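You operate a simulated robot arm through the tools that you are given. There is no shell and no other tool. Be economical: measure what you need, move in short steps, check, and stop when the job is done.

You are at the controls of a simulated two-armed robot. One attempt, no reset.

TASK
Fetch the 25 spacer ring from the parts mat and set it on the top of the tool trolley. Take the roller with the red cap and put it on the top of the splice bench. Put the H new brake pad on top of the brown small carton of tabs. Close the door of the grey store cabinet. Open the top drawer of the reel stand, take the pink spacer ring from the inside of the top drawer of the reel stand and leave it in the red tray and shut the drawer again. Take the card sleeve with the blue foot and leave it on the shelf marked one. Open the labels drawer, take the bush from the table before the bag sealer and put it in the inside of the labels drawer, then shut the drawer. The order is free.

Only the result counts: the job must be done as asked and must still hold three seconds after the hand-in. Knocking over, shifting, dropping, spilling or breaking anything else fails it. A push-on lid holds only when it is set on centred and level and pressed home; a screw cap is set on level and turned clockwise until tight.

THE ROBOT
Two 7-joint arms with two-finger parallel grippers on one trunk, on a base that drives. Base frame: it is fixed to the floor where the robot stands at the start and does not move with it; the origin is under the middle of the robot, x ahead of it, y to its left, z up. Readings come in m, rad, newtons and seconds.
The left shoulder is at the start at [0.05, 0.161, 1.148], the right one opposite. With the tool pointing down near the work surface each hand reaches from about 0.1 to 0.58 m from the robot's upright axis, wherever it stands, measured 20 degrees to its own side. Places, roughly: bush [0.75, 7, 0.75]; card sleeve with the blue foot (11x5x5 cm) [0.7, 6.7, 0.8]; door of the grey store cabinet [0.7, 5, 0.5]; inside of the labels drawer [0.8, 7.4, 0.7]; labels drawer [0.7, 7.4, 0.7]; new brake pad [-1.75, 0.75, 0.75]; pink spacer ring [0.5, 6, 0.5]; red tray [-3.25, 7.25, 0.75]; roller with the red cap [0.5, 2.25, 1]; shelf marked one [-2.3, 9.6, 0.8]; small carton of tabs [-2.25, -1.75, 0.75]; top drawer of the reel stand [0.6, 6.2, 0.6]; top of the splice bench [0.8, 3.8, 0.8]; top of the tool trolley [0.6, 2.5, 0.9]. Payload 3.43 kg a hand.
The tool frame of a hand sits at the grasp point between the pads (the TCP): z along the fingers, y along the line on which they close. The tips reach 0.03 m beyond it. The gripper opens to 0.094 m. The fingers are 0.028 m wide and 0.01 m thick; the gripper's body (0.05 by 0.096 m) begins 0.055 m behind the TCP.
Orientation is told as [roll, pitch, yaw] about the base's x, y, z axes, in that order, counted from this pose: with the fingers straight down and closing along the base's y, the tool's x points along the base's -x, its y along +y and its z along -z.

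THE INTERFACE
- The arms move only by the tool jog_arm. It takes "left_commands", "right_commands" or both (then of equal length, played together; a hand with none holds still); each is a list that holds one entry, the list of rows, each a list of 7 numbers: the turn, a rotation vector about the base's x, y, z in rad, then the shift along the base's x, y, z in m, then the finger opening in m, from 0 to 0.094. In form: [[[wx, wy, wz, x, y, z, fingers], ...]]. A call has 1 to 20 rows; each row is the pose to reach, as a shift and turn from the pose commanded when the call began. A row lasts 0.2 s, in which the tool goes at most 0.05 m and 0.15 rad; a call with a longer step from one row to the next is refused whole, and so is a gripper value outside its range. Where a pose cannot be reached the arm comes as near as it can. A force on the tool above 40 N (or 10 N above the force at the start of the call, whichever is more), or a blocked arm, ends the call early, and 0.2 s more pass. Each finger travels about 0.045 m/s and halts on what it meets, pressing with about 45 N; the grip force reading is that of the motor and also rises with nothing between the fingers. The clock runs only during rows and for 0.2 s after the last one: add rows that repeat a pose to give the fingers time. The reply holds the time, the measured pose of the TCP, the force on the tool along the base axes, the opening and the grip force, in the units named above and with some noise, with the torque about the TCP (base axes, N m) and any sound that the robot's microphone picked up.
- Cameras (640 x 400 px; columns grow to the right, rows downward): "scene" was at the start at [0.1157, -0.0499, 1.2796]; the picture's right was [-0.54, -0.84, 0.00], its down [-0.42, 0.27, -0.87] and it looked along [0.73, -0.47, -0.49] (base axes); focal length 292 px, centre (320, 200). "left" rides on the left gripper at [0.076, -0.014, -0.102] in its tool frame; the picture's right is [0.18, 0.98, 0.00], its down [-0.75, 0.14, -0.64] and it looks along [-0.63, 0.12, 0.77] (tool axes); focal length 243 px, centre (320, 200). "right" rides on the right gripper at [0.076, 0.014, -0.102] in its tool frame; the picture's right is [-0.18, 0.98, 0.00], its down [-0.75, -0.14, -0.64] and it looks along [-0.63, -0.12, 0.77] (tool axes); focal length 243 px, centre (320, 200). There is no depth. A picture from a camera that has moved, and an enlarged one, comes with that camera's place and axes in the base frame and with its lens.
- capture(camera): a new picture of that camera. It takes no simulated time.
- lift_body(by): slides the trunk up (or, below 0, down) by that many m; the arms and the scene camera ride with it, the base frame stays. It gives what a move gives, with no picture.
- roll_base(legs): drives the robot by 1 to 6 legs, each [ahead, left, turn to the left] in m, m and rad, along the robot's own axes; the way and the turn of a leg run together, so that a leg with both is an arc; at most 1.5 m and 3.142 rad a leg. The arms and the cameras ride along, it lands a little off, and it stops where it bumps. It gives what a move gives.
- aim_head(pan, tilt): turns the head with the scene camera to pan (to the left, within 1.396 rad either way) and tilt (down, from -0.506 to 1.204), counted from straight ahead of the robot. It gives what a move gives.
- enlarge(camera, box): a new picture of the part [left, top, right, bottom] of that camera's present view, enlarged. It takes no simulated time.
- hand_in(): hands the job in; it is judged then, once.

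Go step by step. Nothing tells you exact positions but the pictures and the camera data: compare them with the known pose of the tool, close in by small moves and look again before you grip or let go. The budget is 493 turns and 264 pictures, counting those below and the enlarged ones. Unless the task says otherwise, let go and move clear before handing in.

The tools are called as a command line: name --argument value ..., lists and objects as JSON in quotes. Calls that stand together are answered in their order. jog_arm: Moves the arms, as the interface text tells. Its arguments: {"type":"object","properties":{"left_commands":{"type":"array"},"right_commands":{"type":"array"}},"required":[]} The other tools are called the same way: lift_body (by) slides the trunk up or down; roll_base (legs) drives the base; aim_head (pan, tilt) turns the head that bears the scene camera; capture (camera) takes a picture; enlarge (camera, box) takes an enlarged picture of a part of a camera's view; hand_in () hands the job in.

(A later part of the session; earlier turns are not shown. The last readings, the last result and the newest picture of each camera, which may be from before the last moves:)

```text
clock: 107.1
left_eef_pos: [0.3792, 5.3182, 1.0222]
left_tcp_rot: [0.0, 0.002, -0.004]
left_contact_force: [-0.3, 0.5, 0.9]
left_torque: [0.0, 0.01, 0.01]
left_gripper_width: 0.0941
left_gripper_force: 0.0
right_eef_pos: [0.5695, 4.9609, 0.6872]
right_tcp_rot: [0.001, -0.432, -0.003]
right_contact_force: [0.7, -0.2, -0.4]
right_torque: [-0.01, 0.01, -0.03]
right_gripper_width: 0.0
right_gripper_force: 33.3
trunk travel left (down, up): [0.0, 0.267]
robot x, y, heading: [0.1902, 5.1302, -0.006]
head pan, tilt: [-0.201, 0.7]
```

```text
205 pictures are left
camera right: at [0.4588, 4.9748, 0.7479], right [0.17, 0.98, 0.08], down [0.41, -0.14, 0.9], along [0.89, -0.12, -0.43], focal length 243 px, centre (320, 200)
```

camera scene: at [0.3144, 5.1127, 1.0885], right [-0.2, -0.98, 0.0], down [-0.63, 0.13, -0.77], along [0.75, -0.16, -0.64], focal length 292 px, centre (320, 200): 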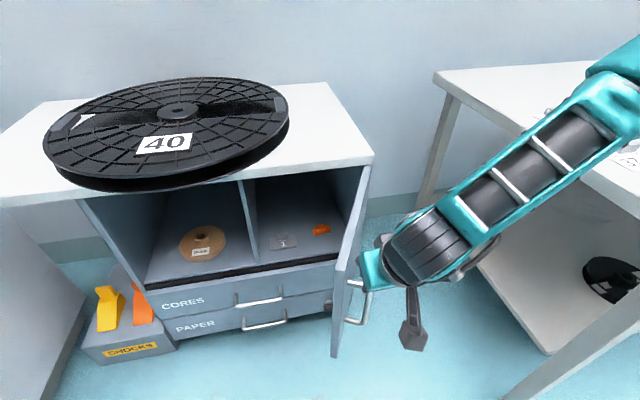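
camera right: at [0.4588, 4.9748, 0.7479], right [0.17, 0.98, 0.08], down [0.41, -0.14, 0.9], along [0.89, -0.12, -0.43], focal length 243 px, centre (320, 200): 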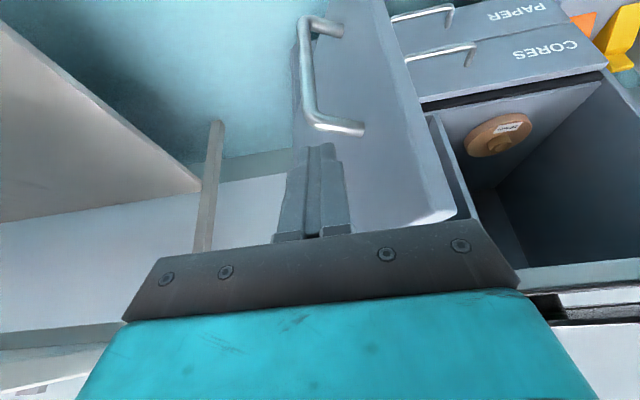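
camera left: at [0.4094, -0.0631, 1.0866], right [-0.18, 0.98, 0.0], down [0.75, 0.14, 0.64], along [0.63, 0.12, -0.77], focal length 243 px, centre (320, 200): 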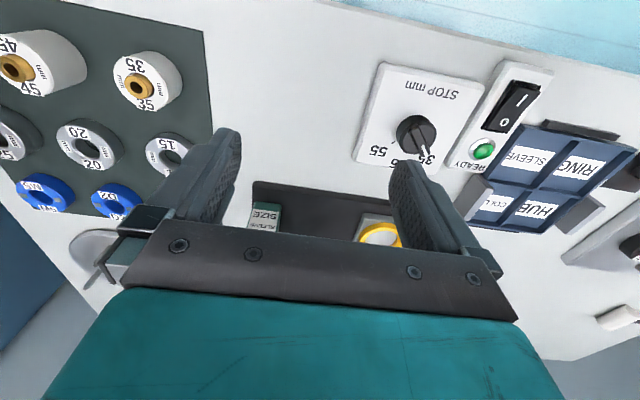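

The fingertips are beside the door's outer face, above its handle. I push by driving along an arc.

roll_base --legs '[[0.06, 0.03, 0], [0.04, 0.05, 0]]'

capture --camera "right"

capture --camera "scene"

```text
clock: 108.7
left_eef_pos: [0.4792, 5.3975, 1.0208]
left_tcp_rot: [0.0, 0.001, -0.003]
left_contact_force: [0.3, -0.3, 0.9]
left_torque: [-0.02, 0.03, -0.01]
left_gripper_width: 0.0938
left_gripper_force: 0.1
right_eef_pos: [0.6692, 5.0398, 0.6858]
right_tcp_rot: [0.002, -0.431, -0.003]
right_contact_force: [0.4, -0.3, -0.3]
right_torque: [0.0, 0.04, 0.02]
right_gripper_width: 0.0
right_gripper_force: 33.0
trunk travel left (down, up): [0.0, 0.267]
robot x, y, heading: [0.2929, 5.2105, -0.003]
head pan, tilt: [-0.201, 0.7]
```

```text
204 pictures are left
camera right: at [0.5592, 5.0536, 0.7479], right [0.17, 0.98, 0.08], down [0.41, -0.14, 0.9], along [0.89, -0.12, -0.43], focal length 243 px, centre (320, 200)
```

right: 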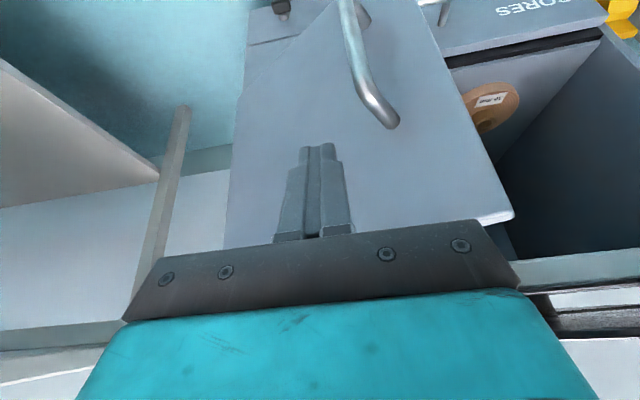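

```text
203 pictures are left
camera scene: at [0.4148, 5.1915, 1.0884], right [-0.2, -0.98, 0.0], down [-0.63, 0.13, -0.76], along [0.75, -0.16, -0.64], focal length 292 px, centre (320, 200)
```

scene: 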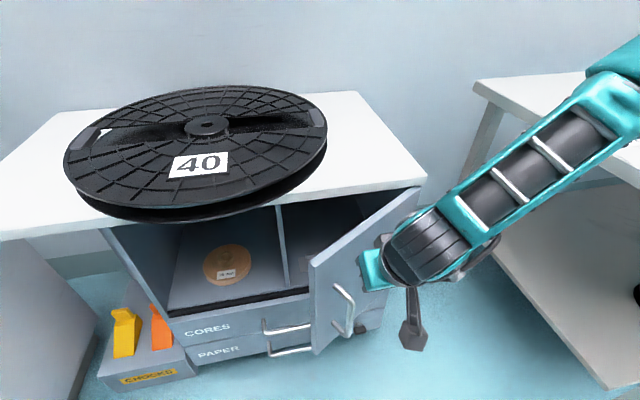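

The door is closing. I continue along the arc.

roll_base --legs '[[0.05, 0.045, 0], [0.06, 0.03, 0]]'

capture --camera "right"

capture --camera "scene"

```text
clock: 110.3
left_eef_pos: [0.5921, 5.4729, 1.0214]
left_tcp_rot: [-0.001, 0.0, -0.003]
left_contact_force: [-0.9, -0.5, -0.1]
left_torque: [0.03, -0.01, 0.0]
left_gripper_width: 0.0943
left_gripper_force: 0.0
right_eef_pos: [0.7831, 5.1157, 0.6867]
right_tcp_rot: [0.0, -0.432, -0.005]
right_contact_force: [-0.1, -0.7, 0.1]
right_torque: [0.02, -0.01, 0.03]
right_gripper_width: 0.0
right_gripper_force: 33.1
trunk travel left (down, up): [0.0, 0.267]
robot x, y, heading: [0.4029, 5.2853, -0.002]
head pan, tilt: [-0.201, 0.7]
```

```text
202 pictures are left
camera right: at [0.6724, 5.1288, 0.7479], right [0.17, 0.98, 0.08], down [0.41, -0.14, 0.9], along [0.89, -0.12, -0.43], focal length 243 px, centre (320, 200)
```

right: 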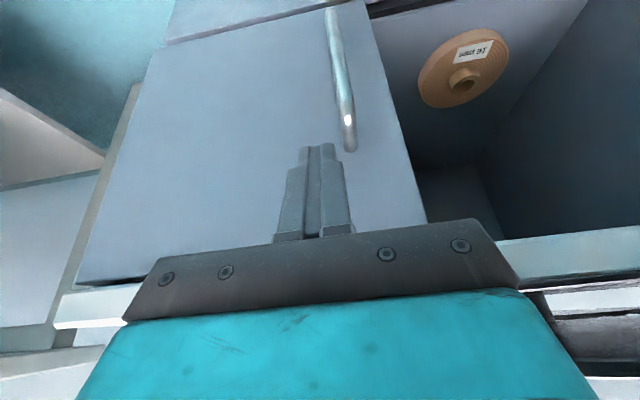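

```text
201 pictures are left
camera scene: at [0.528, 5.2668, 1.0884], right [-0.2, -0.98, 0.0], down [-0.63, 0.13, -0.76], along [0.75, -0.16, -0.64], focal length 292 px, centre (320, 200)
```

scene: 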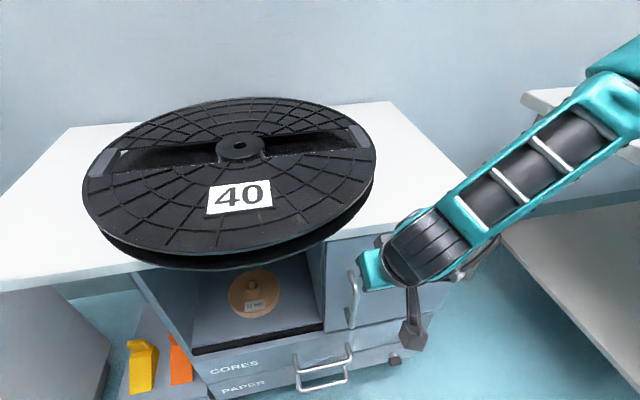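

roll_base --legs '[[0.04, 0.005, 0]]'

capture --camera "right"

capture --camera "scene"

```text
clock: 111.2
left_eef_pos: [0.6317, 5.4784, 1.0204]
left_tcp_rot: [0.002, 0.001, -0.003]
left_contact_force: [0.6, 0.0, 0.8]
left_torque: [0.0, -0.02, -0.01]
left_gripper_width: 0.0942
left_gripper_force: 0.1
right_eef_pos: [0.8228, 5.1207, 0.685]
right_tcp_rot: [0.001, -0.434, -0.004]
right_contact_force: [0.7, 0.6, -0.4]
right_torque: [0.01, 0.01, 0.02]
right_gripper_width: 0.0001
right_gripper_force: 32.9
trunk travel left (down, up): [0.0, 0.267]
robot x, y, heading: [0.4454, 5.291, -0.006]
head pan, tilt: [-0.201, 0.7]
```

```text
200 pictures are left
camera right: at [0.7118, 5.1338, 0.7479], right [0.17, 0.98, 0.08], down [0.41, -0.14, 0.9], along [0.89, -0.12, -0.43], focal length 243 px, centre (320, 200)
```

right: 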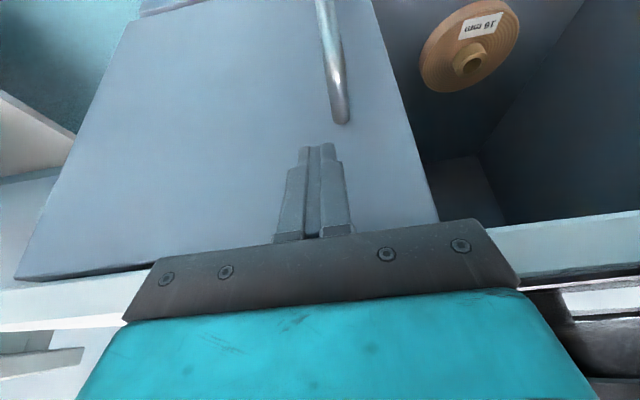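

```text
199 pictures are left
camera scene: at [0.5674, 5.2716, 1.0884], right [-0.2, -0.98, 0.0], down [-0.63, 0.13, -0.76], along [0.75, -0.16, -0.64], focal length 292 px, centre (320, 200)
```

scene: 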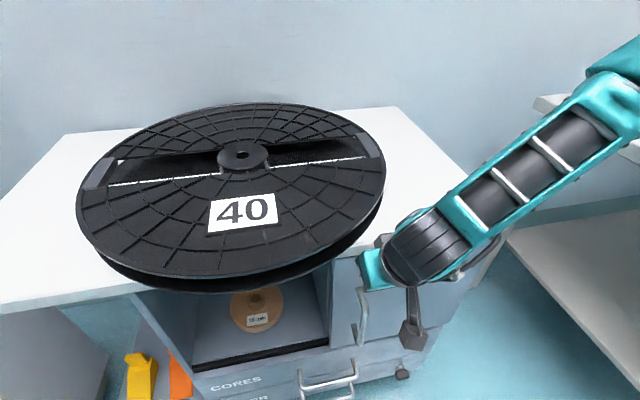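

The door is nearly shut, but the reel overhangs close to the hand. I shift contact towards the hinge side and push the last bit there.

roll_base --legs '[[-0.04, 0, 0], [0, -0.08, 0], [0.05, 0, 0]]'

capture --camera "right"

capture --camera "scene"

```text
clock: 113.3
left_eef_pos: [0.6419, 5.3979, 1.0223]
left_tcp_rot: [0.0, 0.001, -0.006]
left_contact_force: [-0.8, -0.1, 0.1]
left_torque: [0.01, -0.04, -0.01]
left_gripper_width: 0.0941
left_gripper_force: 0.1
right_eef_pos: [0.8334, 5.0393, 0.687]
right_tcp_rot: [0.004, -0.436, -0.006]
right_contact_force: [0.3, -0.7, -0.2]
right_torque: [0.02, -0.02, 0.0]
right_gripper_width: 0.0
right_gripper_force: 32.6
trunk travel left (down, up): [0.0, 0.267]
robot x, y, heading: [0.4538, 5.2078, -0.002]
head pan, tilt: [-0.201, 0.7]
```

```text
198 pictures are left
camera right: at [0.7224, 5.0533, 0.7479], right [0.17, 0.98, 0.08], down [0.41, -0.14, 0.9], along [0.89, -0.12, -0.43], focal length 243 px, centre (320, 200)
```

right: 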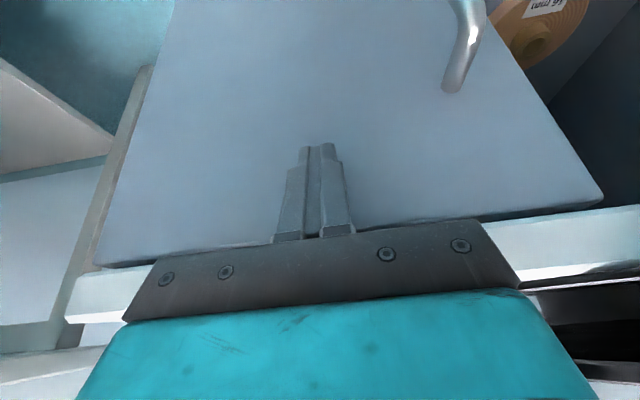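

```text
197 pictures are left
camera scene: at [0.5778, 5.1913, 1.0884], right [-0.2, -0.98, 0.0], down [-0.63, 0.13, -0.76], along [0.75, -0.16, -0.64], focal length 292 px, centre (320, 200)
```

scene: 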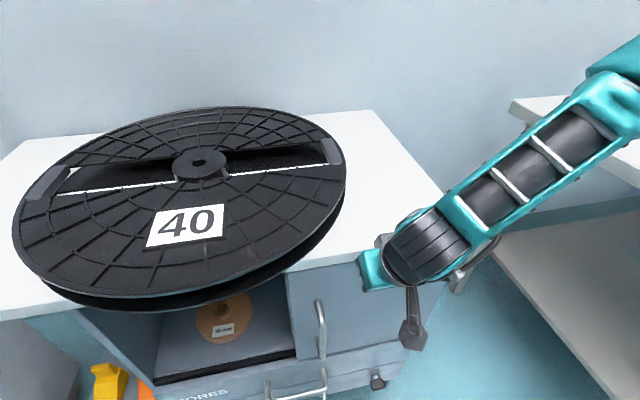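

roll_base --legs '[[0.025, 0, 0]]'

capture --camera "right"

```text
clock: 114.1
left_eef_pos: [0.6541, 5.3974, 1.0209]
left_tcp_rot: [-0.001, -0.001, -0.007]
left_contact_force: [0.4, 0.1, 0.4]
left_torque: [0.02, 0.0, -0.03]
left_gripper_width: 0.0939
left_gripper_force: 0.1
right_eef_pos: [0.8347, 5.0417, 0.6855]
right_tcp_rot: [0.005, -0.407, -0.001]
right_contact_force: [-0.5, -0.3, 0.6]
right_torque: [0.02, 0.02, 0.0]
right_gripper_width: 0.0
right_gripper_force: 32.4
trunk travel left (down, up): [0.0, 0.267]
robot x, y, heading: [0.4661, 5.209, -0.008]
head pan, tilt: [-0.201, 0.7]
stopped in leg 1: the force on the tool passed its limit (the readings are from after the stop); the commanded pose is now the measured one
```

```text
196 pictures are left
camera right: at [0.7257, 5.0534, 0.748], right [0.17, 0.98, 0.08], down [0.44, -0.15, 0.89], along [0.88, -0.12, -0.45], focal length 243 px, centre (320, 200)
```

right: 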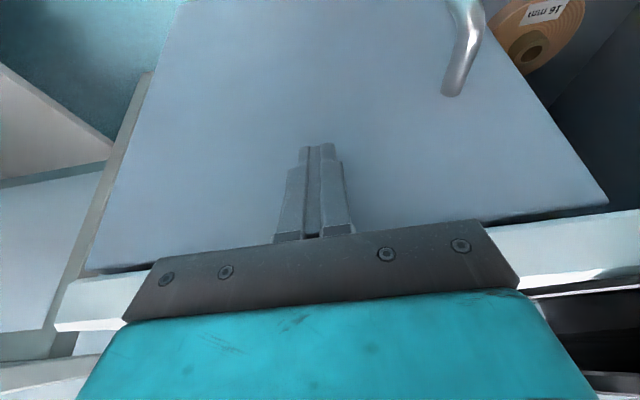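

The push met firm resistance, so the door should be shut. I back off and check.

roll_base --legs '[[-0.5, 0, 0]]'

aim_head --pan -0.1 --tilt 0.5

enlarge --camera "scene" --box '[160, 120, 480, 320]'

```text
clock: 117.1
left_eef_pos: [0.1472, 5.3997, 1.0209]
left_tcp_rot: [-0.001, 0.001, -0.003]
left_contact_force: [1.0, 0.4, -0.6]
left_torque: [0.03, 0.0, -0.02]
left_gripper_width: 0.0937
left_gripper_force: 0.1
right_eef_pos: [0.3309, 5.0432, 0.6841]
right_tcp_rot: [0.005, -0.411, 0.002]
right_contact_force: [-0.1, -0.1, -0.6]
right_torque: [-0.04, 0.02, 0.02]
right_gripper_width: 0.0
right_gripper_force: 32.8
trunk travel left (down, up): [0.0, 0.267]
robot x, y, heading: [-0.0352, 5.2085, 0.0]
head pan, tilt: [-0.201, 0.7]
```

```text
clock: 117.8
left_eef_pos: [0.1474, 5.3998, 1.0214]
left_tcp_rot: [0.002, 0.0, -0.001]
left_contact_force: [0.6, -0.2, 0.4]
left_torque: [0.02, -0.02, -0.04]
left_gripper_width: 0.0939
left_gripper_force: 0.0
right_eef_pos: [0.3306, 5.0443, 0.6829]
right_tcp_rot: [0.005, -0.409, 0.001]
right_contact_force: [0.5, 0.3, -0.3]
right_torque: [0.01, 0.04, -0.02]
right_gripper_width: 0.0
right_gripper_force: 32.9
trunk travel left (down, up): [0.0, 0.267]
robot x, y, heading: [-0.0402, 5.2096, 0.0]
head pan, tilt: [-0.099, 0.499]
```

```text
2.00 times, centred on (320, 220) of scene
camera zoom: at [0.0919, 5.2014, 1.1061], right [-0.1, -0.99, 0.0], down [-0.48, 0.05, -0.88], along [0.87, -0.09, -0.48], focal length 584 px, centre (320, 160)
```

zoom: 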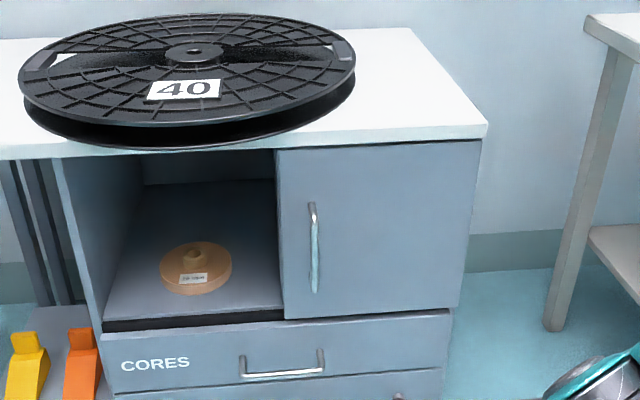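

The door is closed flush. I raise the right hand to a neutral pose and drive left to the reel stand.

jog_arm --right_commands '[[[0, 0.1, 0, -0.01, 0.0, 0.04, 0.03], [0, 0.2, 0, -0.03, 0.0, 0.08, 0.05], [0, 0.3, 0, -0.05, 0.0, 0.12, 0.08], [0, 0.41, 0, -0.07, 0.01, 0.16, 0.094], [0, 0.41, 0, -0.09, 0.02, 0.2, 0.094], [0, 0.41, 0, -0.1, 0.02, 0.24, 0.094], [0, 0.41, 0, -0.12, 0.02, 0.28, 0.094], [0, 0.41, 0, -0.13, 0.02, 0.31, 0.094]]]'

roll_base --legs '[[-0.45, 0, 0], [0, 0.95, 0]]'

aim_head --pan 0.1 --tilt 0.4

capture --camera "scene"

```text
clock: 119.6
left_eef_pos: [0.1478, 5.4007, 1.021]
left_tcp_rot: [0.001, -0.001, -0.002]
left_contact_force: [-0.1, 0.2, -0.2]
left_torque: [-0.02, 0.01, -0.02]
left_gripper_width: 0.0938
left_gripper_force: 0.0
right_eef_pos: [0.2015, 5.0642, 0.9928]
right_tcp_rot: [0.007, 0.001, 0.003]
right_contact_force: [0.3, 0.2, -0.5]
right_torque: [-0.01, -0.01, 0.04]
right_gripper_width: 0.0938
right_gripper_force: 0.1
trunk travel left (down, up): [0.0, 0.267]
robot x, y, heading: [-0.0361, 5.2138, -0.002]
head pan, tilt: [-0.099, 0.499]
```

```text
clock: 127.0
left_eef_pos: [-0.2968, 6.3814, 1.0206]
left_tcp_rot: [0.0, -0.003, -0.012]
left_contact_force: [-0.3, -0.1, 0.2]
left_torque: [0.0, 0.01, 0.0]
left_gripper_width: 0.094
left_gripper_force: 0.0
right_eef_pos: [-0.2467, 6.0428, 0.9935]
right_tcp_rot: [0.006, 0.001, -0.009]
right_contact_force: [0.1, -0.1, -1.0]
right_torque: [0.0, -0.01, -0.01]
right_gripper_width: 0.0942
right_gripper_force: 0.1
trunk travel left (down, up): [0.0, 0.267]
robot x, y, heading: [-0.4844, 6.1931, -0.014]
head pan, tilt: [-0.099, 0.499]
```

```text
clock: 127.8
left_eef_pos: [-0.2974, 6.3813, 1.0199]
left_tcp_rot: [0.001, 0.001, -0.012]
left_contact_force: [0.6, 0.0, 0.3]
left_torque: [-0.01, -0.01, 0.02]
left_gripper_width: 0.0937
left_gripper_force: 0.1
right_eef_pos: [-0.2466, 6.0442, 0.9919]
right_tcp_rot: [0.007, 0.001, -0.009]
right_contact_force: [-0.8, 0.6, 0.1]
right_torque: [-0.02, 0.01, -0.01]
right_gripper_width: 0.0941
right_gripper_force: 0.0
trunk travel left (down, up): [0.0, 0.267]
robot x, y, heading: [-0.4866, 6.1921, -0.01]
head pan, tilt: [0.099, 0.4]
```

```text
194 pictures are left
camera scene: at [-0.3532, 6.2011, 1.1153], right [0.09, -1.0, 0.0], down [-0.39, -0.03, -0.92], along [0.92, 0.08, -0.39], focal length 292 px, centre (320, 200)
```

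scene: 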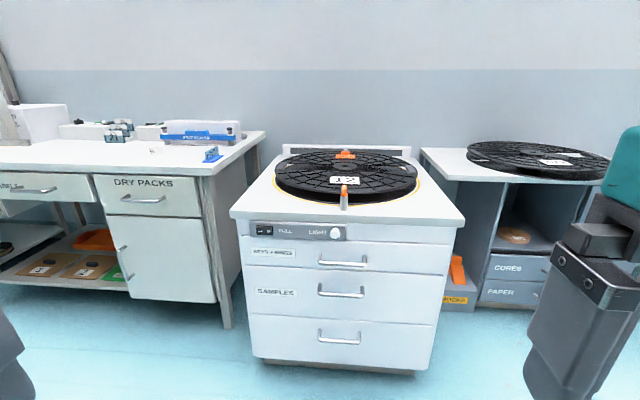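

The reel stand's top drawer has a handle near the image centre. I zoom in.

enlarge --camera "scene" --box '[220, 190, 480, 380]'

enlarge --camera "scene" --box '[0, 90, 280, 300]'

```text
2.11 times, centred on (350, 285) of scene
camera zoom: at [-0.3532, 6.2011, 1.1153], right [0.09, -1.0, 0.0], down [-0.39, -0.03, -0.92], along [0.92, 0.08, -0.39], focal length 614 px, centre (257, 21)
```

zoom: 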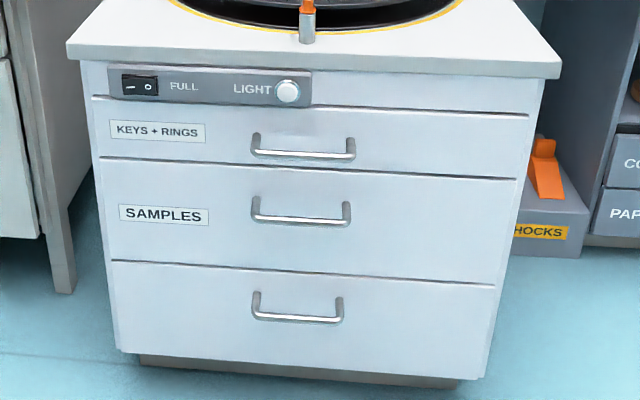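

```text
1.90 times, centred on (140, 195) of scene
camera zoom: at [-0.3532, 6.2011, 1.1153], right [0.09, -1.0, 0.0], down [-0.39, -0.03, -0.92], along [0.92, 0.08, -0.39], focal length 556 px, centre (663, 210)
```

zoom: 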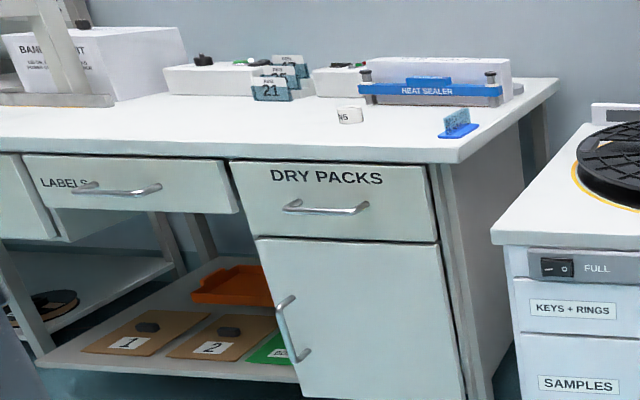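

The top drawer (KEYS + RINGS) handle is near (0.46, 6.20, 0.555). I test in free space how low the right hand can get close to the body.

jog_arm --right_commands '[[[0, 0, 0, 0, 0, -0.04, 0.094], [0, 0, 0, 0, 0, -0.08, 0.094], [0, 0, 0, 0, 0, -0.12, 0.094], [0, 0, 0, 0, 0, -0.16, 0.094], [0, 0, 0, 0, 0, -0.2, 0.094], [0, 0, 0, 0, 0, -0.24, 0.094], [0, 0, 0, 0, 0, -0.28, 0.094], [0, 0, 0, 0, 0, -0.32, 0.094], [0, 0, 0, 0, 0, -0.36, 0.094], [0, 0, 0, 0, 0, -0.4, 0.094], [0, 0, 0, 0, 0, -0.44, 0.094]]]'

capture --camera "scene"

```text
clock: 130.2
left_eef_pos: [-0.2974, 6.3805, 1.0218]
left_tcp_rot: [0.001, -0.001, -0.013]
left_contact_force: [-0.1, 0.3, -0.4]
left_torque: [0.0, -0.02, 0.01]
left_gripper_width: 0.0941
left_gripper_force: 0.1
right_eef_pos: [-0.2332, 5.9864, 0.6391]
right_tcp_rot: [0.01, 0.002, -0.007]
right_contact_force: [-0.8, 0.5, 0.1]
right_torque: [-0.01, 0.01, 0.04]
right_gripper_width: 0.094
right_gripper_force: 0.1
right hand out of reach, approached as far as the arm can: row 4, 5, 6, 7, 8, 9, 10, 11
trunk travel left (down, up): [0.0, 0.267]
robot x, y, heading: [-0.4865, 6.1952, -0.012]
head pan, tilt: [0.099, 0.4]
```

```text
191 pictures are left
camera scene: at [-0.3533, 6.2011, 1.1153], right [0.09, -1.0, 0.0], down [-0.39, -0.03, -0.92], along [0.92, 0.08, -0.39], focal length 292 px, centre (320, 200)
```

scene: 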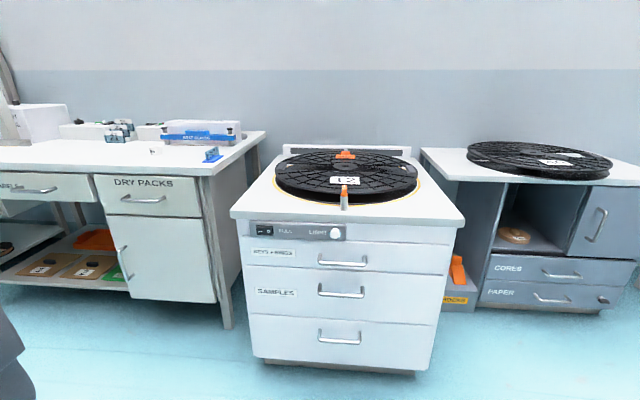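

jog_arm --right_commands '[[[0, 0, 0, 0.04, 0, 0, 0.094], [0, 0, 0, 0.08, 0, 0, 0.094], [0, 0, 0, 0.12, 0, -0.02, 0.094], [0, 0, 0, 0.16, 0, -0.04, 0.094], [0, 0, 0, 0.16, 0, -0.06, 0.094], [0, 0, 0, 0.16, 0, -0.08, 0.094], [0, 0, 0, 0.16, 0, -0.08, 0.094]]]'

aim_head --pan -0.6 --tilt 0.9

capture --camera "scene"

```text
clock: 131.8
left_eef_pos: [-0.297, 6.3807, 1.0215]
left_tcp_rot: [-0.001, 0.0, -0.01]
left_contact_force: [-0.5, -0.6, 0.3]
left_torque: [0.03, 0.0, 0.02]
left_gripper_width: 0.0938
left_gripper_force: 0.0
right_eef_pos: [-0.1038, 5.9468, 0.6273]
right_tcp_rot: [0.007, 0.002, -0.009]
right_contact_force: [0.6, 0.1, 0.6]
right_torque: [0.01, -0.03, -0.03]
right_gripper_width: 0.094
right_gripper_force: 0.0
right hand out of reach, approached as far as the arm can: row 2, 3, 4, 5, 6, 7
trunk travel left (down, up): [0.0, 0.267]
robot x, y, heading: [-0.4863, 6.1926, -0.009]
head pan, tilt: [0.099, 0.4]
```

```text
clock: 132.8
left_eef_pos: [-0.2965, 6.3819, 1.0214]
left_tcp_rot: [0.0, 0.001, -0.012]
left_contact_force: [0.2, -0.2, 0.1]
left_torque: [0.02, 0.03, -0.02]
left_gripper_width: 0.0939
left_gripper_force: 0.1
right_eef_pos: [-0.1016, 5.9483, 0.6277]
right_tcp_rot: [0.009, 0.001, -0.01]
right_contact_force: [-0.2, 0.2, 1.0]
right_torque: [-0.01, -0.02, 0.01]
right_gripper_width: 0.0939
right_gripper_force: 0.1
trunk travel left (down, up): [0.0, 0.267]
robot x, y, heading: [-0.4883, 6.1895, -0.011]
head pan, tilt: [-0.6, 0.901]
```

```text
190 pictures are left
camera scene: at [-0.3837, 6.1496, 1.0724], right [-0.57, -0.82, 0.0], down [-0.64, 0.45, -0.62], along [0.51, -0.36, -0.78], focal length 292 px, centre (320, 200)
```

scene: 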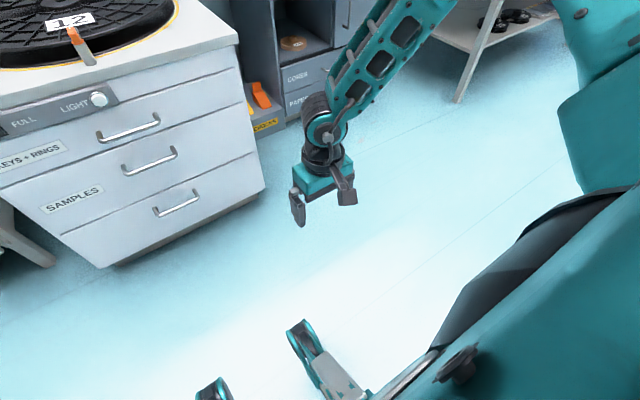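

The arm's elbow stays out and high, limiting depth. I try guiding it outwards and down to get a lower elbow.

jog_arm --right_commands '[[[0, 0, 0, -0.03, -0.03, 0, 0.094], [0, 0, 0, -0.06, -0.06, 0, 0.094], [0, 0, 0, -0.1, -0.09, 0, 0.094], [0, 0, 0, -0.14, -0.12, 0, 0.094], [0, 0, 0, -0.18, -0.14, 0, 0.094], [0, 0, 0, -0.22, -0.16, -0.0, 0.094], [0, 0, 0, -0.25, -0.18, -0.02, 0.094], [0, 0, 0, -0.25, -0.18, -0.06, 0.094], [0, 0, 0, -0.25, -0.18, -0.1, 0.094], [0, 0, 0, -0.25, -0.18, -0.14, 0.094], [0, 0, 0, -0.25, -0.18, -0.18, 0.094], [0, 0, 0, -0.25, -0.18, -0.18, 0.094]]]'

aim_head --pan -1.0 --tilt 0.8

capture --camera "scene"

```text
clock: 135.4
left_eef_pos: [-0.2986, 6.3801, 1.0216]
left_tcp_rot: [0.0, -0.001, -0.012]
left_contact_force: [1.1, 0.1, -0.3]
left_torque: [-0.02, 0.02, -0.02]
left_gripper_width: 0.0941
left_gripper_force: 0.0
right_eef_pos: [-0.3496, 5.7718, 0.4547]
right_tcp_rot: [0.007, 0.001, -0.009]
right_contact_force: [1.1, -0.4, 0.8]
right_torque: [-0.01, 0.01, 0.0]
right_gripper_width: 0.094
right_gripper_force: 0.1
trunk travel left (down, up): [0.0, 0.267]
robot x, y, heading: [-0.4823, 6.1954, -0.015]
head pan, tilt: [-0.6, 0.901]
```

```text
clock: 136.3
left_eef_pos: [-0.2977, 6.3807, 1.0206]
left_tcp_rot: [0.001, 0.0, -0.011]
left_contact_force: [-0.2, -0.2, -0.2]
left_torque: [0.01, -0.02, 0.01]
left_gripper_width: 0.094
left_gripper_force: 0.1
right_eef_pos: [-0.3505, 5.7705, 0.4543]
right_tcp_rot: [0.007, 0.002, -0.01]
right_contact_force: [-0.6, 0.2, -0.3]
right_torque: [-0.02, 0.01, 0.0]
right_gripper_width: 0.0937
right_gripper_force: 0.0
trunk travel left (down, up): [0.0, 0.267]
robot x, y, heading: [-0.4836, 6.1945, -0.012]
head pan, tilt: [-1.0, 0.799]
```

```text
189 pictures are left
camera scene: at [-0.4027, 6.1246, 1.0802], right [-0.85, -0.53, 0.0], down [-0.38, 0.61, -0.7], along [0.37, -0.59, -0.72], focal length 292 px, centre (320, 200)
```

scene: 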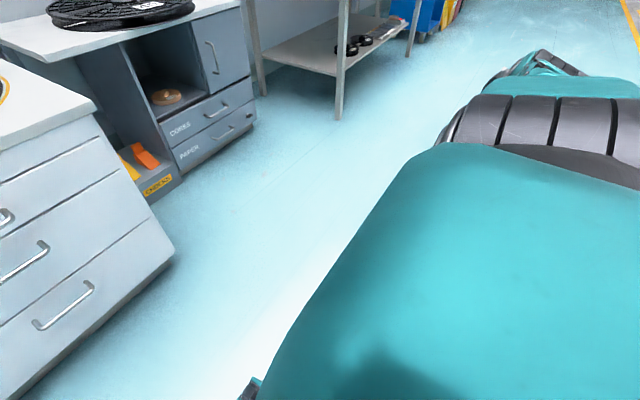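

Low reach works out to the side. Now I try bringing the hand forward from this posture at z≈0.55.

jog_arm --right_commands '[[[0, 0, 0, 0.04, 0, 0.03, 0.094], [0, 0, 0, 0.08, 0, 0.06, 0.094], [0, 0, 0, 0.12, 0.01, 0.08, 0.094], [0, 0, 0, 0.15, 0.04, 0.1, 0.094], [0, 0, 0, 0.18, 0.07, 0.1, 0.094], [0, 0, 0, 0.21, 0.1, 0.1, 0.094], [0, 0, 0, 0.24, 0.13, 0.1, 0.094], [0, 0, 0, 0.26, 0.16, 0.1, 0.094], [0, 0, 0, 0.28, 0.18, 0.1, 0.094], [0, 0, 0, 0.28, 0.18, 0.1, 0.094]]]'

aim_head --pan -0.6 --tilt 0.8

capture --camera "scene"

```text
clock: 138.5
left_eef_pos: [-0.2971, 6.3794, 1.0209]
left_tcp_rot: [0.001, -0.001, -0.012]
left_contact_force: [-0.3, -0.3, -0.2]
left_torque: [0.0, 0.0, 0.0]
left_gripper_width: 0.0941
left_gripper_force: 0.0
right_eef_pos: [-0.0702, 5.9523, 0.5496]
right_tcp_rot: [0.005, 0.001, -0.01]
right_contact_force: [-0.7, 0.3, 0.2]
right_torque: [0.05, -0.04, 0.03]
right_gripper_width: 0.0941
right_gripper_force: 0.0
trunk travel left (down, up): [0.0, 0.267]
robot x, y, heading: [-0.484, 6.1964, -0.008]
head pan, tilt: [-1.0, 0.799]
```

```text
clock: 139.4
left_eef_pos: [-0.2977, 6.3805, 1.0211]
left_tcp_rot: [0.0, -0.001, -0.013]
left_contact_force: [-0.1, 0.6, 0.2]
left_torque: [-0.02, 0.0, 0.01]
left_gripper_width: 0.094
left_gripper_force: 0.1
right_eef_pos: [-0.0693, 5.952, 0.5521]
right_tcp_rot: [0.006, 0.001, -0.011]
right_contact_force: [-0.3, 0.0, -0.1]
right_torque: [-0.02, -0.02, -0.03]
right_gripper_width: 0.0938
right_gripper_force: 0.1
trunk travel left (down, up): [0.0, 0.267]
robot x, y, heading: [-0.4831, 6.1953, -0.014]
head pan, tilt: [-0.6, 0.799]
```

```text
188 pictures are left
camera scene: at [-0.3795, 6.1466, 1.0802], right [-0.57, -0.82, 0.0], down [-0.59, 0.41, -0.7], along [0.57, -0.4, -0.72], focal length 292 px, centre (320, 200)
```

scene: 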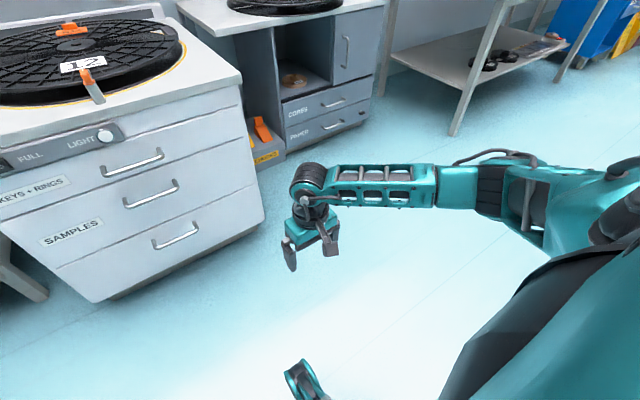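

That posture reaches well. I now turn the hand 90° so that it can grip the drawer's bar handle, then tilt it forward 30°.

jog_arm --right_commands '[[[0, 0, -0.14, 0, 0, 0.01, 0.094], [0, 0, -0.28, 0, 0, 0.02, 0.094], [0, 0, -0.42, 0, 0, 0.03, 0.08], [0, 0, -0.56, 0, 0, 0.03, 0.07], [0, 0, -0.7, 0, 0, 0.03, 0.06], [0, 0, -0.84, 0, 0, 0.03, 0.05], [0, 0, -0.98, 0, 0, 0.03, 0.05], [0, 0, -1.12, 0, 0, 0.03, 0.05], [0, 0, -1.26, 0, 0, 0.03, 0.05], [0, 0, -1.4, 0, 0, 0.03, 0.05], [0, 0, -1.54, 0, 0, 0.03, 0.05], [0, 0, -1.56, 0, 0, 0.03, 0.05]]]'

jog_arm --right_commands '[[[0, -0.13, 0, 0, 0, 0.01, 0.05], [0, -0.26, 0, 0, 0, 0.02, 0.05], [0, -0.39, 0, 0, 0, 0.03, 0.05], [0, -0.52, 0, 0, 0, 0.03, 0.05], [0, -0.52, 0, 0, 0, 0.03, 0.05]]]'

capture --camera "right"

```text
clock: 142.0
left_eef_pos: [-0.2967, 6.3816, 1.0212]
left_tcp_rot: [-0.002, 0.0, -0.012]
left_contact_force: [0.9, 0.1, -0.4]
left_torque: [-0.01, 0.0, 0.08]
left_gripper_width: 0.0941
left_gripper_force: 0.1
right_eef_pos: [-0.0709, 5.9497, 0.5801]
right_tcp_rot: [0.007, 0.002, -1.571]
right_contact_force: [-0.7, 0.1, 0.2]
right_torque: [0.04, -0.01, -0.04]
right_gripper_width: 0.05
right_gripper_force: 0.2
trunk travel left (down, up): [0.0, 0.267]
robot x, y, heading: [-0.4854, 6.1948, -0.008]
head pan, tilt: [-0.6, 0.799]
```

```text
clock: 143.2
left_eef_pos: [-0.2975, 6.3812, 1.022]
left_tcp_rot: [0.0, 0.001, -0.012]
left_contact_force: [-0.4, 1.0, -0.1]
left_torque: [-0.01, -0.01, -0.06]
left_gripper_width: 0.0941
left_gripper_force: 0.0
right_eef_pos: [-0.0711, 5.9511, 0.6119]
right_tcp_rot: [0.527, 0.001, -1.565]
right_contact_force: [1.0, -0.3, 0.0]
right_torque: [-0.01, 0.01, 0.04]
right_gripper_width: 0.05
right_gripper_force: 0.0
trunk travel left (down, up): [0.0, 0.267]
robot x, y, heading: [-0.4863, 6.1953, -0.018]
head pan, tilt: [-0.6, 0.799]
```

```text
187 pictures are left
camera right: at [-0.1098, 6.026, 0.7065], right [0.85, -0.18, 0.5], down [-0.44, -0.76, 0.48], along [0.29, -0.63, -0.72], focal length 243 px, centre (320, 200)
```

right: 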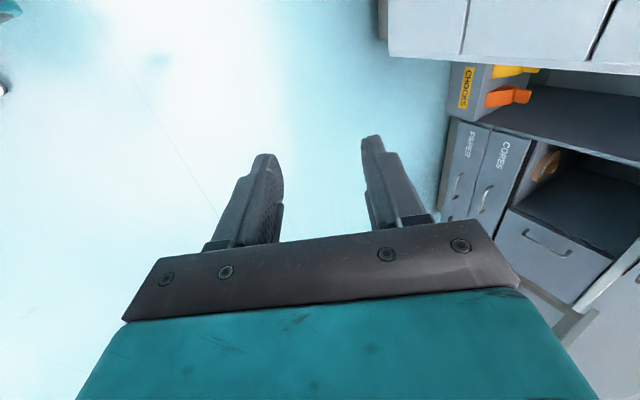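

The handle is near (0.44, 6.203, 0.569). I drive so that the hand stands just in front of it.

roll_base --legs '[[0, 0.25, 0.014], [0.4, 0, 0]]'

aim_head --pan -0.6 --tilt 0.8

capture --camera "scene"

capture --camera "right"

```text
clock: 147.1
left_eef_pos: [0.0994, 6.6359, 1.0209]
left_tcp_rot: [0.0, 0.001, 0.013]
left_contact_force: [-0.7, -0.8, -0.6]
left_torque: [-0.04, 0.01, 0.0]
left_gripper_width: 0.0939
left_gripper_force: 0.1
right_eef_pos: [0.3352, 6.2104, 0.6098]
right_tcp_rot: [0.527, 0.0, -1.544]
right_contact_force: [-0.4, 0.3, 0.9]
right_torque: [0.03, 0.01, 0.01]
right_gripper_width: 0.0502
right_gripper_force: 0.1
trunk travel left (down, up): [0.0, 0.267]
robot x, y, heading: [-0.085, 6.4434, 0.016]
head pan, tilt: [-0.6, 0.799]
```

```text
clock: 147.7
left_eef_pos: [0.1, 6.6358, 1.021]
left_tcp_rot: [0.001, 0.0, 0.012]
left_contact_force: [0.0, 0.3, 0.2]
left_torque: [-0.04, 0.0, -0.04]
left_gripper_width: 0.0937
left_gripper_force: 0.1
right_eef_pos: [0.3366, 6.2097, 0.6101]
right_tcp_rot: [0.528, 0.001, -1.544]
right_contact_force: [0.0, -0.8, 0.3]
right_torque: [0.0, 0.0, 0.02]
right_gripper_width: 0.0498
right_gripper_force: 0.0
trunk travel left (down, up): [0.0, 0.267]
robot x, y, heading: [-0.0849, 6.4437, 0.014]
head pan, tilt: [-0.6, 0.799]
```

```text
186 pictures are left
camera scene: at [0.0229, 6.3987, 1.0802], right [-0.55, -0.83, 0.0], down [-0.6, 0.4, -0.7], along [0.58, -0.39, -0.72], focal length 292 px, centre (320, 200)
```

scene: 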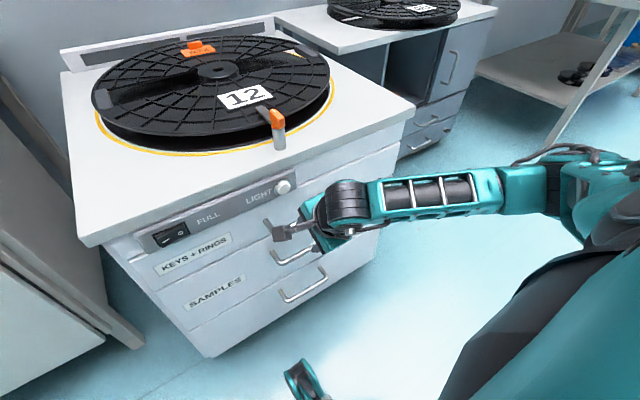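

```text
185 pictures are left
camera right: at [0.2955, 6.2844, 0.7062], right [0.85, -0.16, 0.49], down [-0.42, -0.77, 0.48], along [0.3, -0.62, -0.72], focal length 243 px, centre (320, 200)
```

right: 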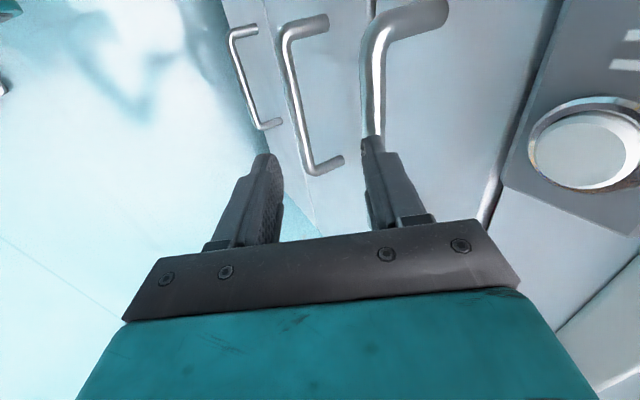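

The handle bar is close: about (0.38, 6.2, 0.605). I back off along the fingers, shift over it, and look again.

jog_arm --right_commands '[[[0, 0, 0, -0.015, 0, 0.026, 0.04], [0, 0, 0, -0.015, 0, 0.026, 0.034], [0, 0, 0, 0.0, 0, 0.035, 0.034], [0, 0, 0, 0.0145, 0, 0.043, 0.034], [0, 0, 0, 0.0145, 0, 0.043, 0.034]]]'

capture --camera "right"

enlarge --camera "scene" --box '[200, 140, 420, 300]'

```text
clock: 148.9
left_eef_pos: [0.1, 6.6351, 1.0207]
left_tcp_rot: [0.001, 0.001, 0.012]
left_contact_force: [0.7, 0.4, -0.3]
left_torque: [-0.02, -0.01, 0.0]
left_gripper_width: 0.0938
left_gripper_force: 0.1
right_eef_pos: [0.3512, 6.211, 0.6563]
right_tcp_rot: [0.527, -0.001, -1.545]
right_contact_force: [0.4, 0.0, 0.3]
right_torque: [-0.03, -0.03, 0.03]
right_gripper_width: 0.0342
right_gripper_force: 0.0
trunk travel left (down, up): [0.0, 0.267]
robot x, y, heading: [-0.0834, 6.4432, 0.012]
head pan, tilt: [-0.6, 0.799]
```

```text
184 pictures are left
camera right: at [0.3109, 6.2852, 0.751], right [0.85, -0.16, 0.49], down [-0.42, -0.77, 0.48], along [0.3, -0.62, -0.72], focal length 243 px, centre (320, 200)
```

right: 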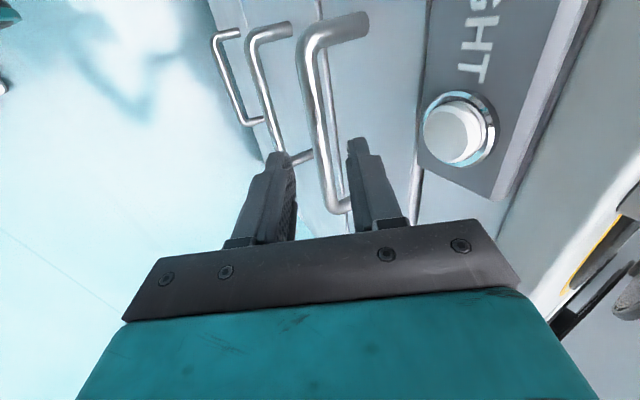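

```text
2.50 times, centred on (310, 220) of scene
camera zoom: at [0.0229, 6.3987, 1.0802], right [-0.55, -0.83, 0.0], down [-0.6, 0.4, -0.7], along [0.58, -0.39, -0.72], focal length 730 px, centre (345, 150)
```

zoom: 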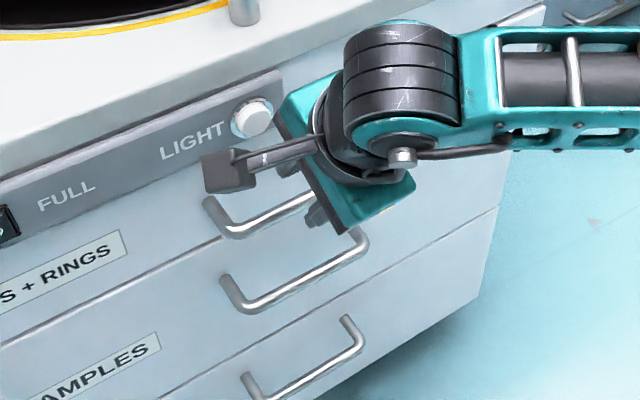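

The bar is at about (0.389, y 6.14–6.27, 0.594), centred between the fingers along their axis. I advance along the finger axis.

jog_arm --right_commands '[[[0, 0, 0, 0.01, 0, -0.016, 0.034], [0, 0, 0, 0.02, 0, -0.032, 0.034], [0, 0, 0, 0.0305, 0, -0.049, 0.034], [0, 0, 0, 0.0305, 0, -0.049, 0.034]]]'

capture --camera "right"

```text
clock: 149.9
left_eef_pos: [0.0985, 6.6349, 1.0201]
left_tcp_rot: [0.001, 0.0, 0.013]
left_contact_force: [0.1, 0.4, -1.0]
left_torque: [0.01, -0.03, -0.01]
left_gripper_width: 0.094
left_gripper_force: 0.1
right_eef_pos: [0.381, 6.2102, 0.603]
right_tcp_rot: [0.526, 0.0, -1.543]
right_contact_force: [-0.2, -0.3, -0.3]
right_torque: [0.02, -0.01, -0.02]
right_gripper_width: 0.034
right_gripper_force: 0.0
trunk travel left (down, up): [0.0, 0.267]
robot x, y, heading: [-0.0872, 6.4439, 0.014]
head pan, tilt: [-0.6, 0.799]
```

```text
182 pictures are left
camera right: at [0.3412, 6.2844, 0.6982], right [0.85, -0.16, 0.49], down [-0.42, -0.77, 0.48], along [0.3, -0.62, -0.72], focal length 243 px, centre (320, 200)
```

right: 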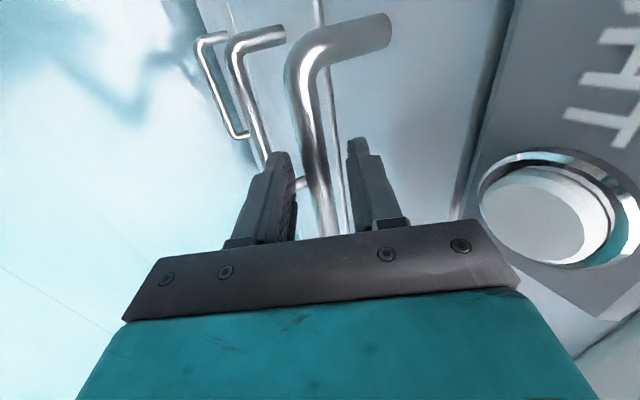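

The bar lies between the fingers. I close on it.

jog_arm --right_commands '[[[0, 0, 0, 0, 0, 0, 0.024], [0, 0, 0, 0, 0, 0, 0.014], [0, 0, 0, 0, 0, 0, 0.006], [0, 0, 0, 0, 0, 0, 0.006]]]'

capture --camera "right"

```text
clock: 150.9
left_eef_pos: [0.0987, 6.633, 1.0217]
left_tcp_rot: [0.0, 0.0, 0.012]
left_contact_force: [0.2, 0.9, 0.1]
left_torque: [-0.01, -0.04, 0.0]
left_gripper_width: 0.094
left_gripper_force: 0.1
right_eef_pos: [0.3793, 6.2103, 0.6025]
right_tcp_rot: [0.527, 0.0, -1.546]
right_contact_force: [-5.9, 1.8, -2.1]
right_torque: [0.16, 0.04, -1.08]
right_gripper_width: 0.0144
right_gripper_force: 45.1
trunk travel left (down, up): [0.0, 0.267]
robot x, y, heading: [-0.0843, 6.4422, 0.014]
head pan, tilt: [-0.6, 0.799]
```

```text
181 pictures are left
camera right: at [0.3409, 6.2842, 0.6981], right [0.86, -0.16, 0.49], down [-0.42, -0.77, 0.48], along [0.3, -0.62, -0.72], focal length 243 px, centre (320, 200)
```

right: 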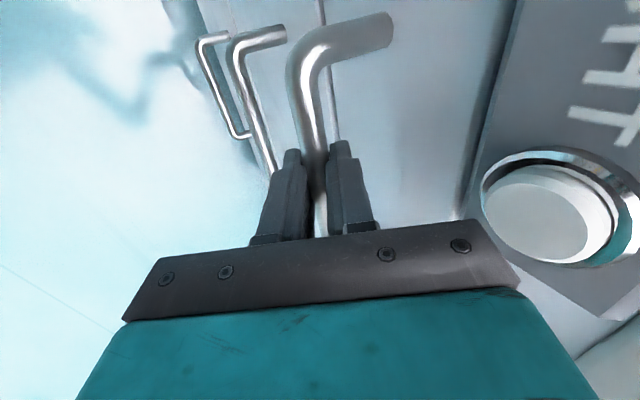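

Gripped. I pull the drawer by driving back.

roll_base --legs '[[-0.1, 0, 0]]'

capture --camera "scene"

```text
clock: 152.1
left_eef_pos: [-0.0001, 6.6332, 1.0208]
left_tcp_rot: [-0.002, -0.001, 0.013]
left_contact_force: [0.3, 0.1, -1.0]
left_torque: [0.02, -0.01, -0.01]
left_gripper_width: 0.0943
left_gripper_force: 0.1
right_eef_pos: [0.2805, 6.2093, 0.6031]
right_tcp_rot: [0.526, 0.001, -1.545]
right_contact_force: [-3.3, 9.1, -4.7]
right_torque: [0.33, 0.04, -1.16]
right_gripper_width: 0.0139
right_gripper_force: 45.0
trunk travel left (down, up): [0.0, 0.267]
robot x, y, heading: [-0.1858, 6.4415, 0.008]
head pan, tilt: [-0.6, 0.799]
```

```text
180 pictures are left
camera scene: at [-0.0767, 6.3977, 1.0802], right [-0.55, -0.83, 0.0], down [-0.6, 0.4, -0.7], along [0.58, -0.39, -0.72], focal length 292 px, centre (320, 200)
```

scene: 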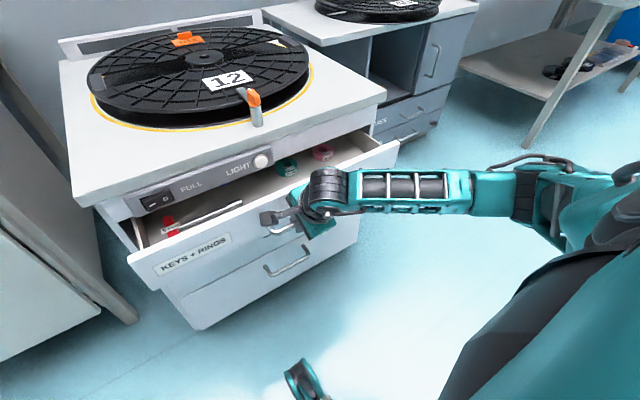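

The drawer is opening and I see a pink ring inside near the back right. I pull further.

roll_base --legs '[[-0.1, 0, 0]]'

capture --camera "scene"

```text
clock: 153.2
left_eef_pos: [-0.0941, 6.6333, 1.0208]
left_tcp_rot: [-0.001, 0.001, 0.008]
left_contact_force: [0.1, 0.0, 0.0]
left_torque: [0.0, -0.02, 0.0]
left_gripper_width: 0.094
left_gripper_force: 0.0
right_eef_pos: [0.1841, 6.2106, 0.6023]
right_tcp_rot: [0.526, 0.007, -1.544]
right_contact_force: [-3.0, 17.9, -2.4]
right_torque: [0.5, 0.01, -1.13]
right_gripper_width: 0.0139
right_gripper_force: 45.0
trunk travel left (down, up): [0.0, 0.267]
robot x, y, heading: [-0.2813, 6.444, 0.01]
head pan, tilt: [-0.6, 0.799]
```

```text
179 pictures are left
camera scene: at [-0.1723, 6.3968, 1.0802], right [-0.56, -0.83, 0.0], down [-0.6, 0.4, -0.7], along [0.58, -0.39, -0.72], focal length 292 px, centre (320, 200)
```

scene: 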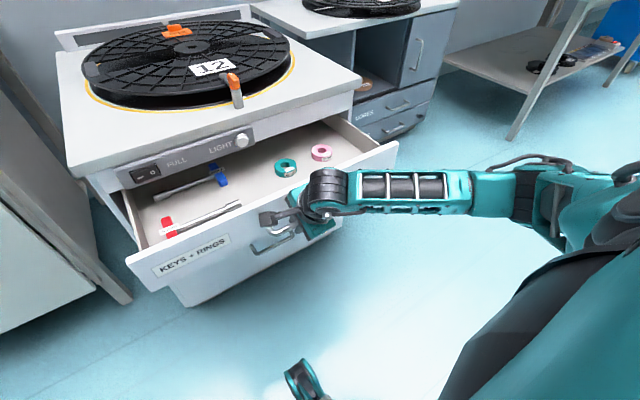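

I pull a bit further, relieving the sideways force.

roll_base --legs '[[-0.07, 0.006, 0]]'

capture --camera "scene"

```text
clock: 154.2
left_eef_pos: [-0.1661, 6.6361, 1.0219]
left_tcp_rot: [0.002, 0.0, 0.007]
left_contact_force: [-0.2, 0.5, 0.1]
left_torque: [0.02, -0.01, -0.01]
left_gripper_width: 0.094
left_gripper_force: 0.0
right_eef_pos: [0.1145, 6.2101, 0.6019]
right_tcp_rot: [0.525, 0.001, -1.551]
right_contact_force: [-1.8, -28.8, 8.9]
right_torque: [0.24, -0.11, -1.41]
right_gripper_width: 0.0138
right_gripper_force: 45.3
trunk travel left (down, up): [0.0, 0.267]
robot x, y, heading: [-0.3503, 6.4467, 0.006]
head pan, tilt: [-0.6, 0.799]
```

```text
178 pictures are left
camera scene: at [-0.2436, 6.4002, 1.0803], right [-0.56, -0.83, 0.0], down [-0.59, 0.4, -0.7], along [0.58, -0.39, -0.72], focal length 292 px, centre (320, 200)
```

scene: 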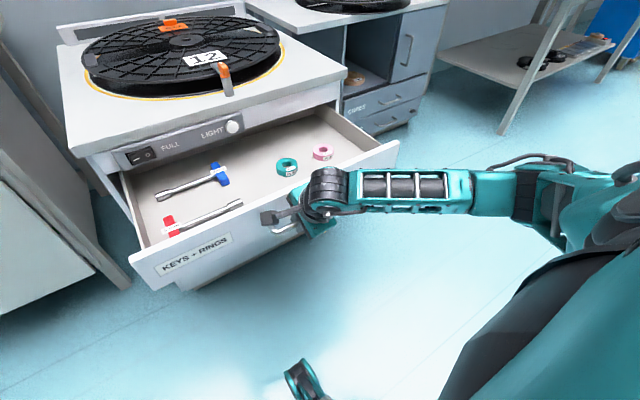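

The drawer is open about 0.27 m. I relieve the side force, release the bar and back the fingers out.

jog_arm --right_commands '[[[0, 0, 0, 0, -0.003, 0, 0.006], [0, 0, 0, 0, -0.004, 0, 0.02], [0, 0, 0, 0, -0.004, 0, 0.036], [0, 0, 0, 0, -0.004, 0, 0.036], [0, 0, 0, -0.01, -0.004, 0.017, 0.036], [0, 0, 0, -0.02, -0.004, 0.035, 0.036], [0, 0, 0, -0.03, -0.004, 0.052, 0.036], [0, 0, 0, -0.04, -0.004, 0.08, 0.036]]]'

capture --camera "right"

```text
clock: 156.0
left_eef_pos: [-0.1652, 6.6369, 1.0207]
left_tcp_rot: [0.0, 0.001, 0.009]
left_contact_force: [0.0, 0.2, 0.0]
left_torque: [0.05, 0.0, 0.02]
left_gripper_width: 0.0942
left_gripper_force: 0.0
right_eef_pos: [0.0736, 6.205, 0.6813]
right_tcp_rot: [0.523, -0.001, -1.55]
right_contact_force: [0.1, 0.3, 0.3]
right_torque: [0.01, 0.01, 0.04]
right_gripper_width: 0.0359
right_gripper_force: 0.1
trunk travel left (down, up): [0.0, 0.267]
robot x, y, heading: [-0.349, 6.4483, 0.011]
head pan, tilt: [-0.6, 0.799]
```

```text
177 pictures are left
camera right: at [0.0346, 6.2787, 0.7776], right [0.85, -0.17, 0.49], down [-0.43, -0.76, 0.49], along [0.29, -0.63, -0.72], focal length 243 px, centre (320, 200)
```

right: 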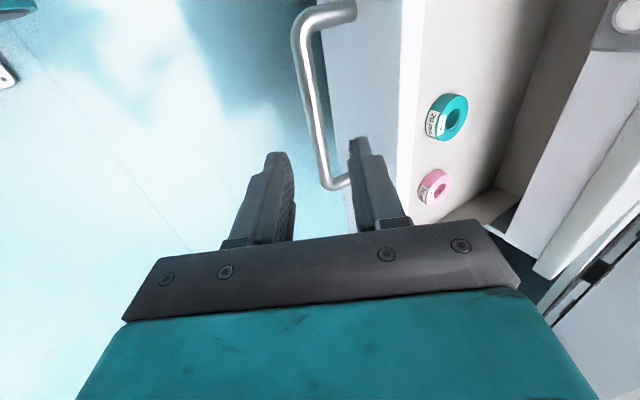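

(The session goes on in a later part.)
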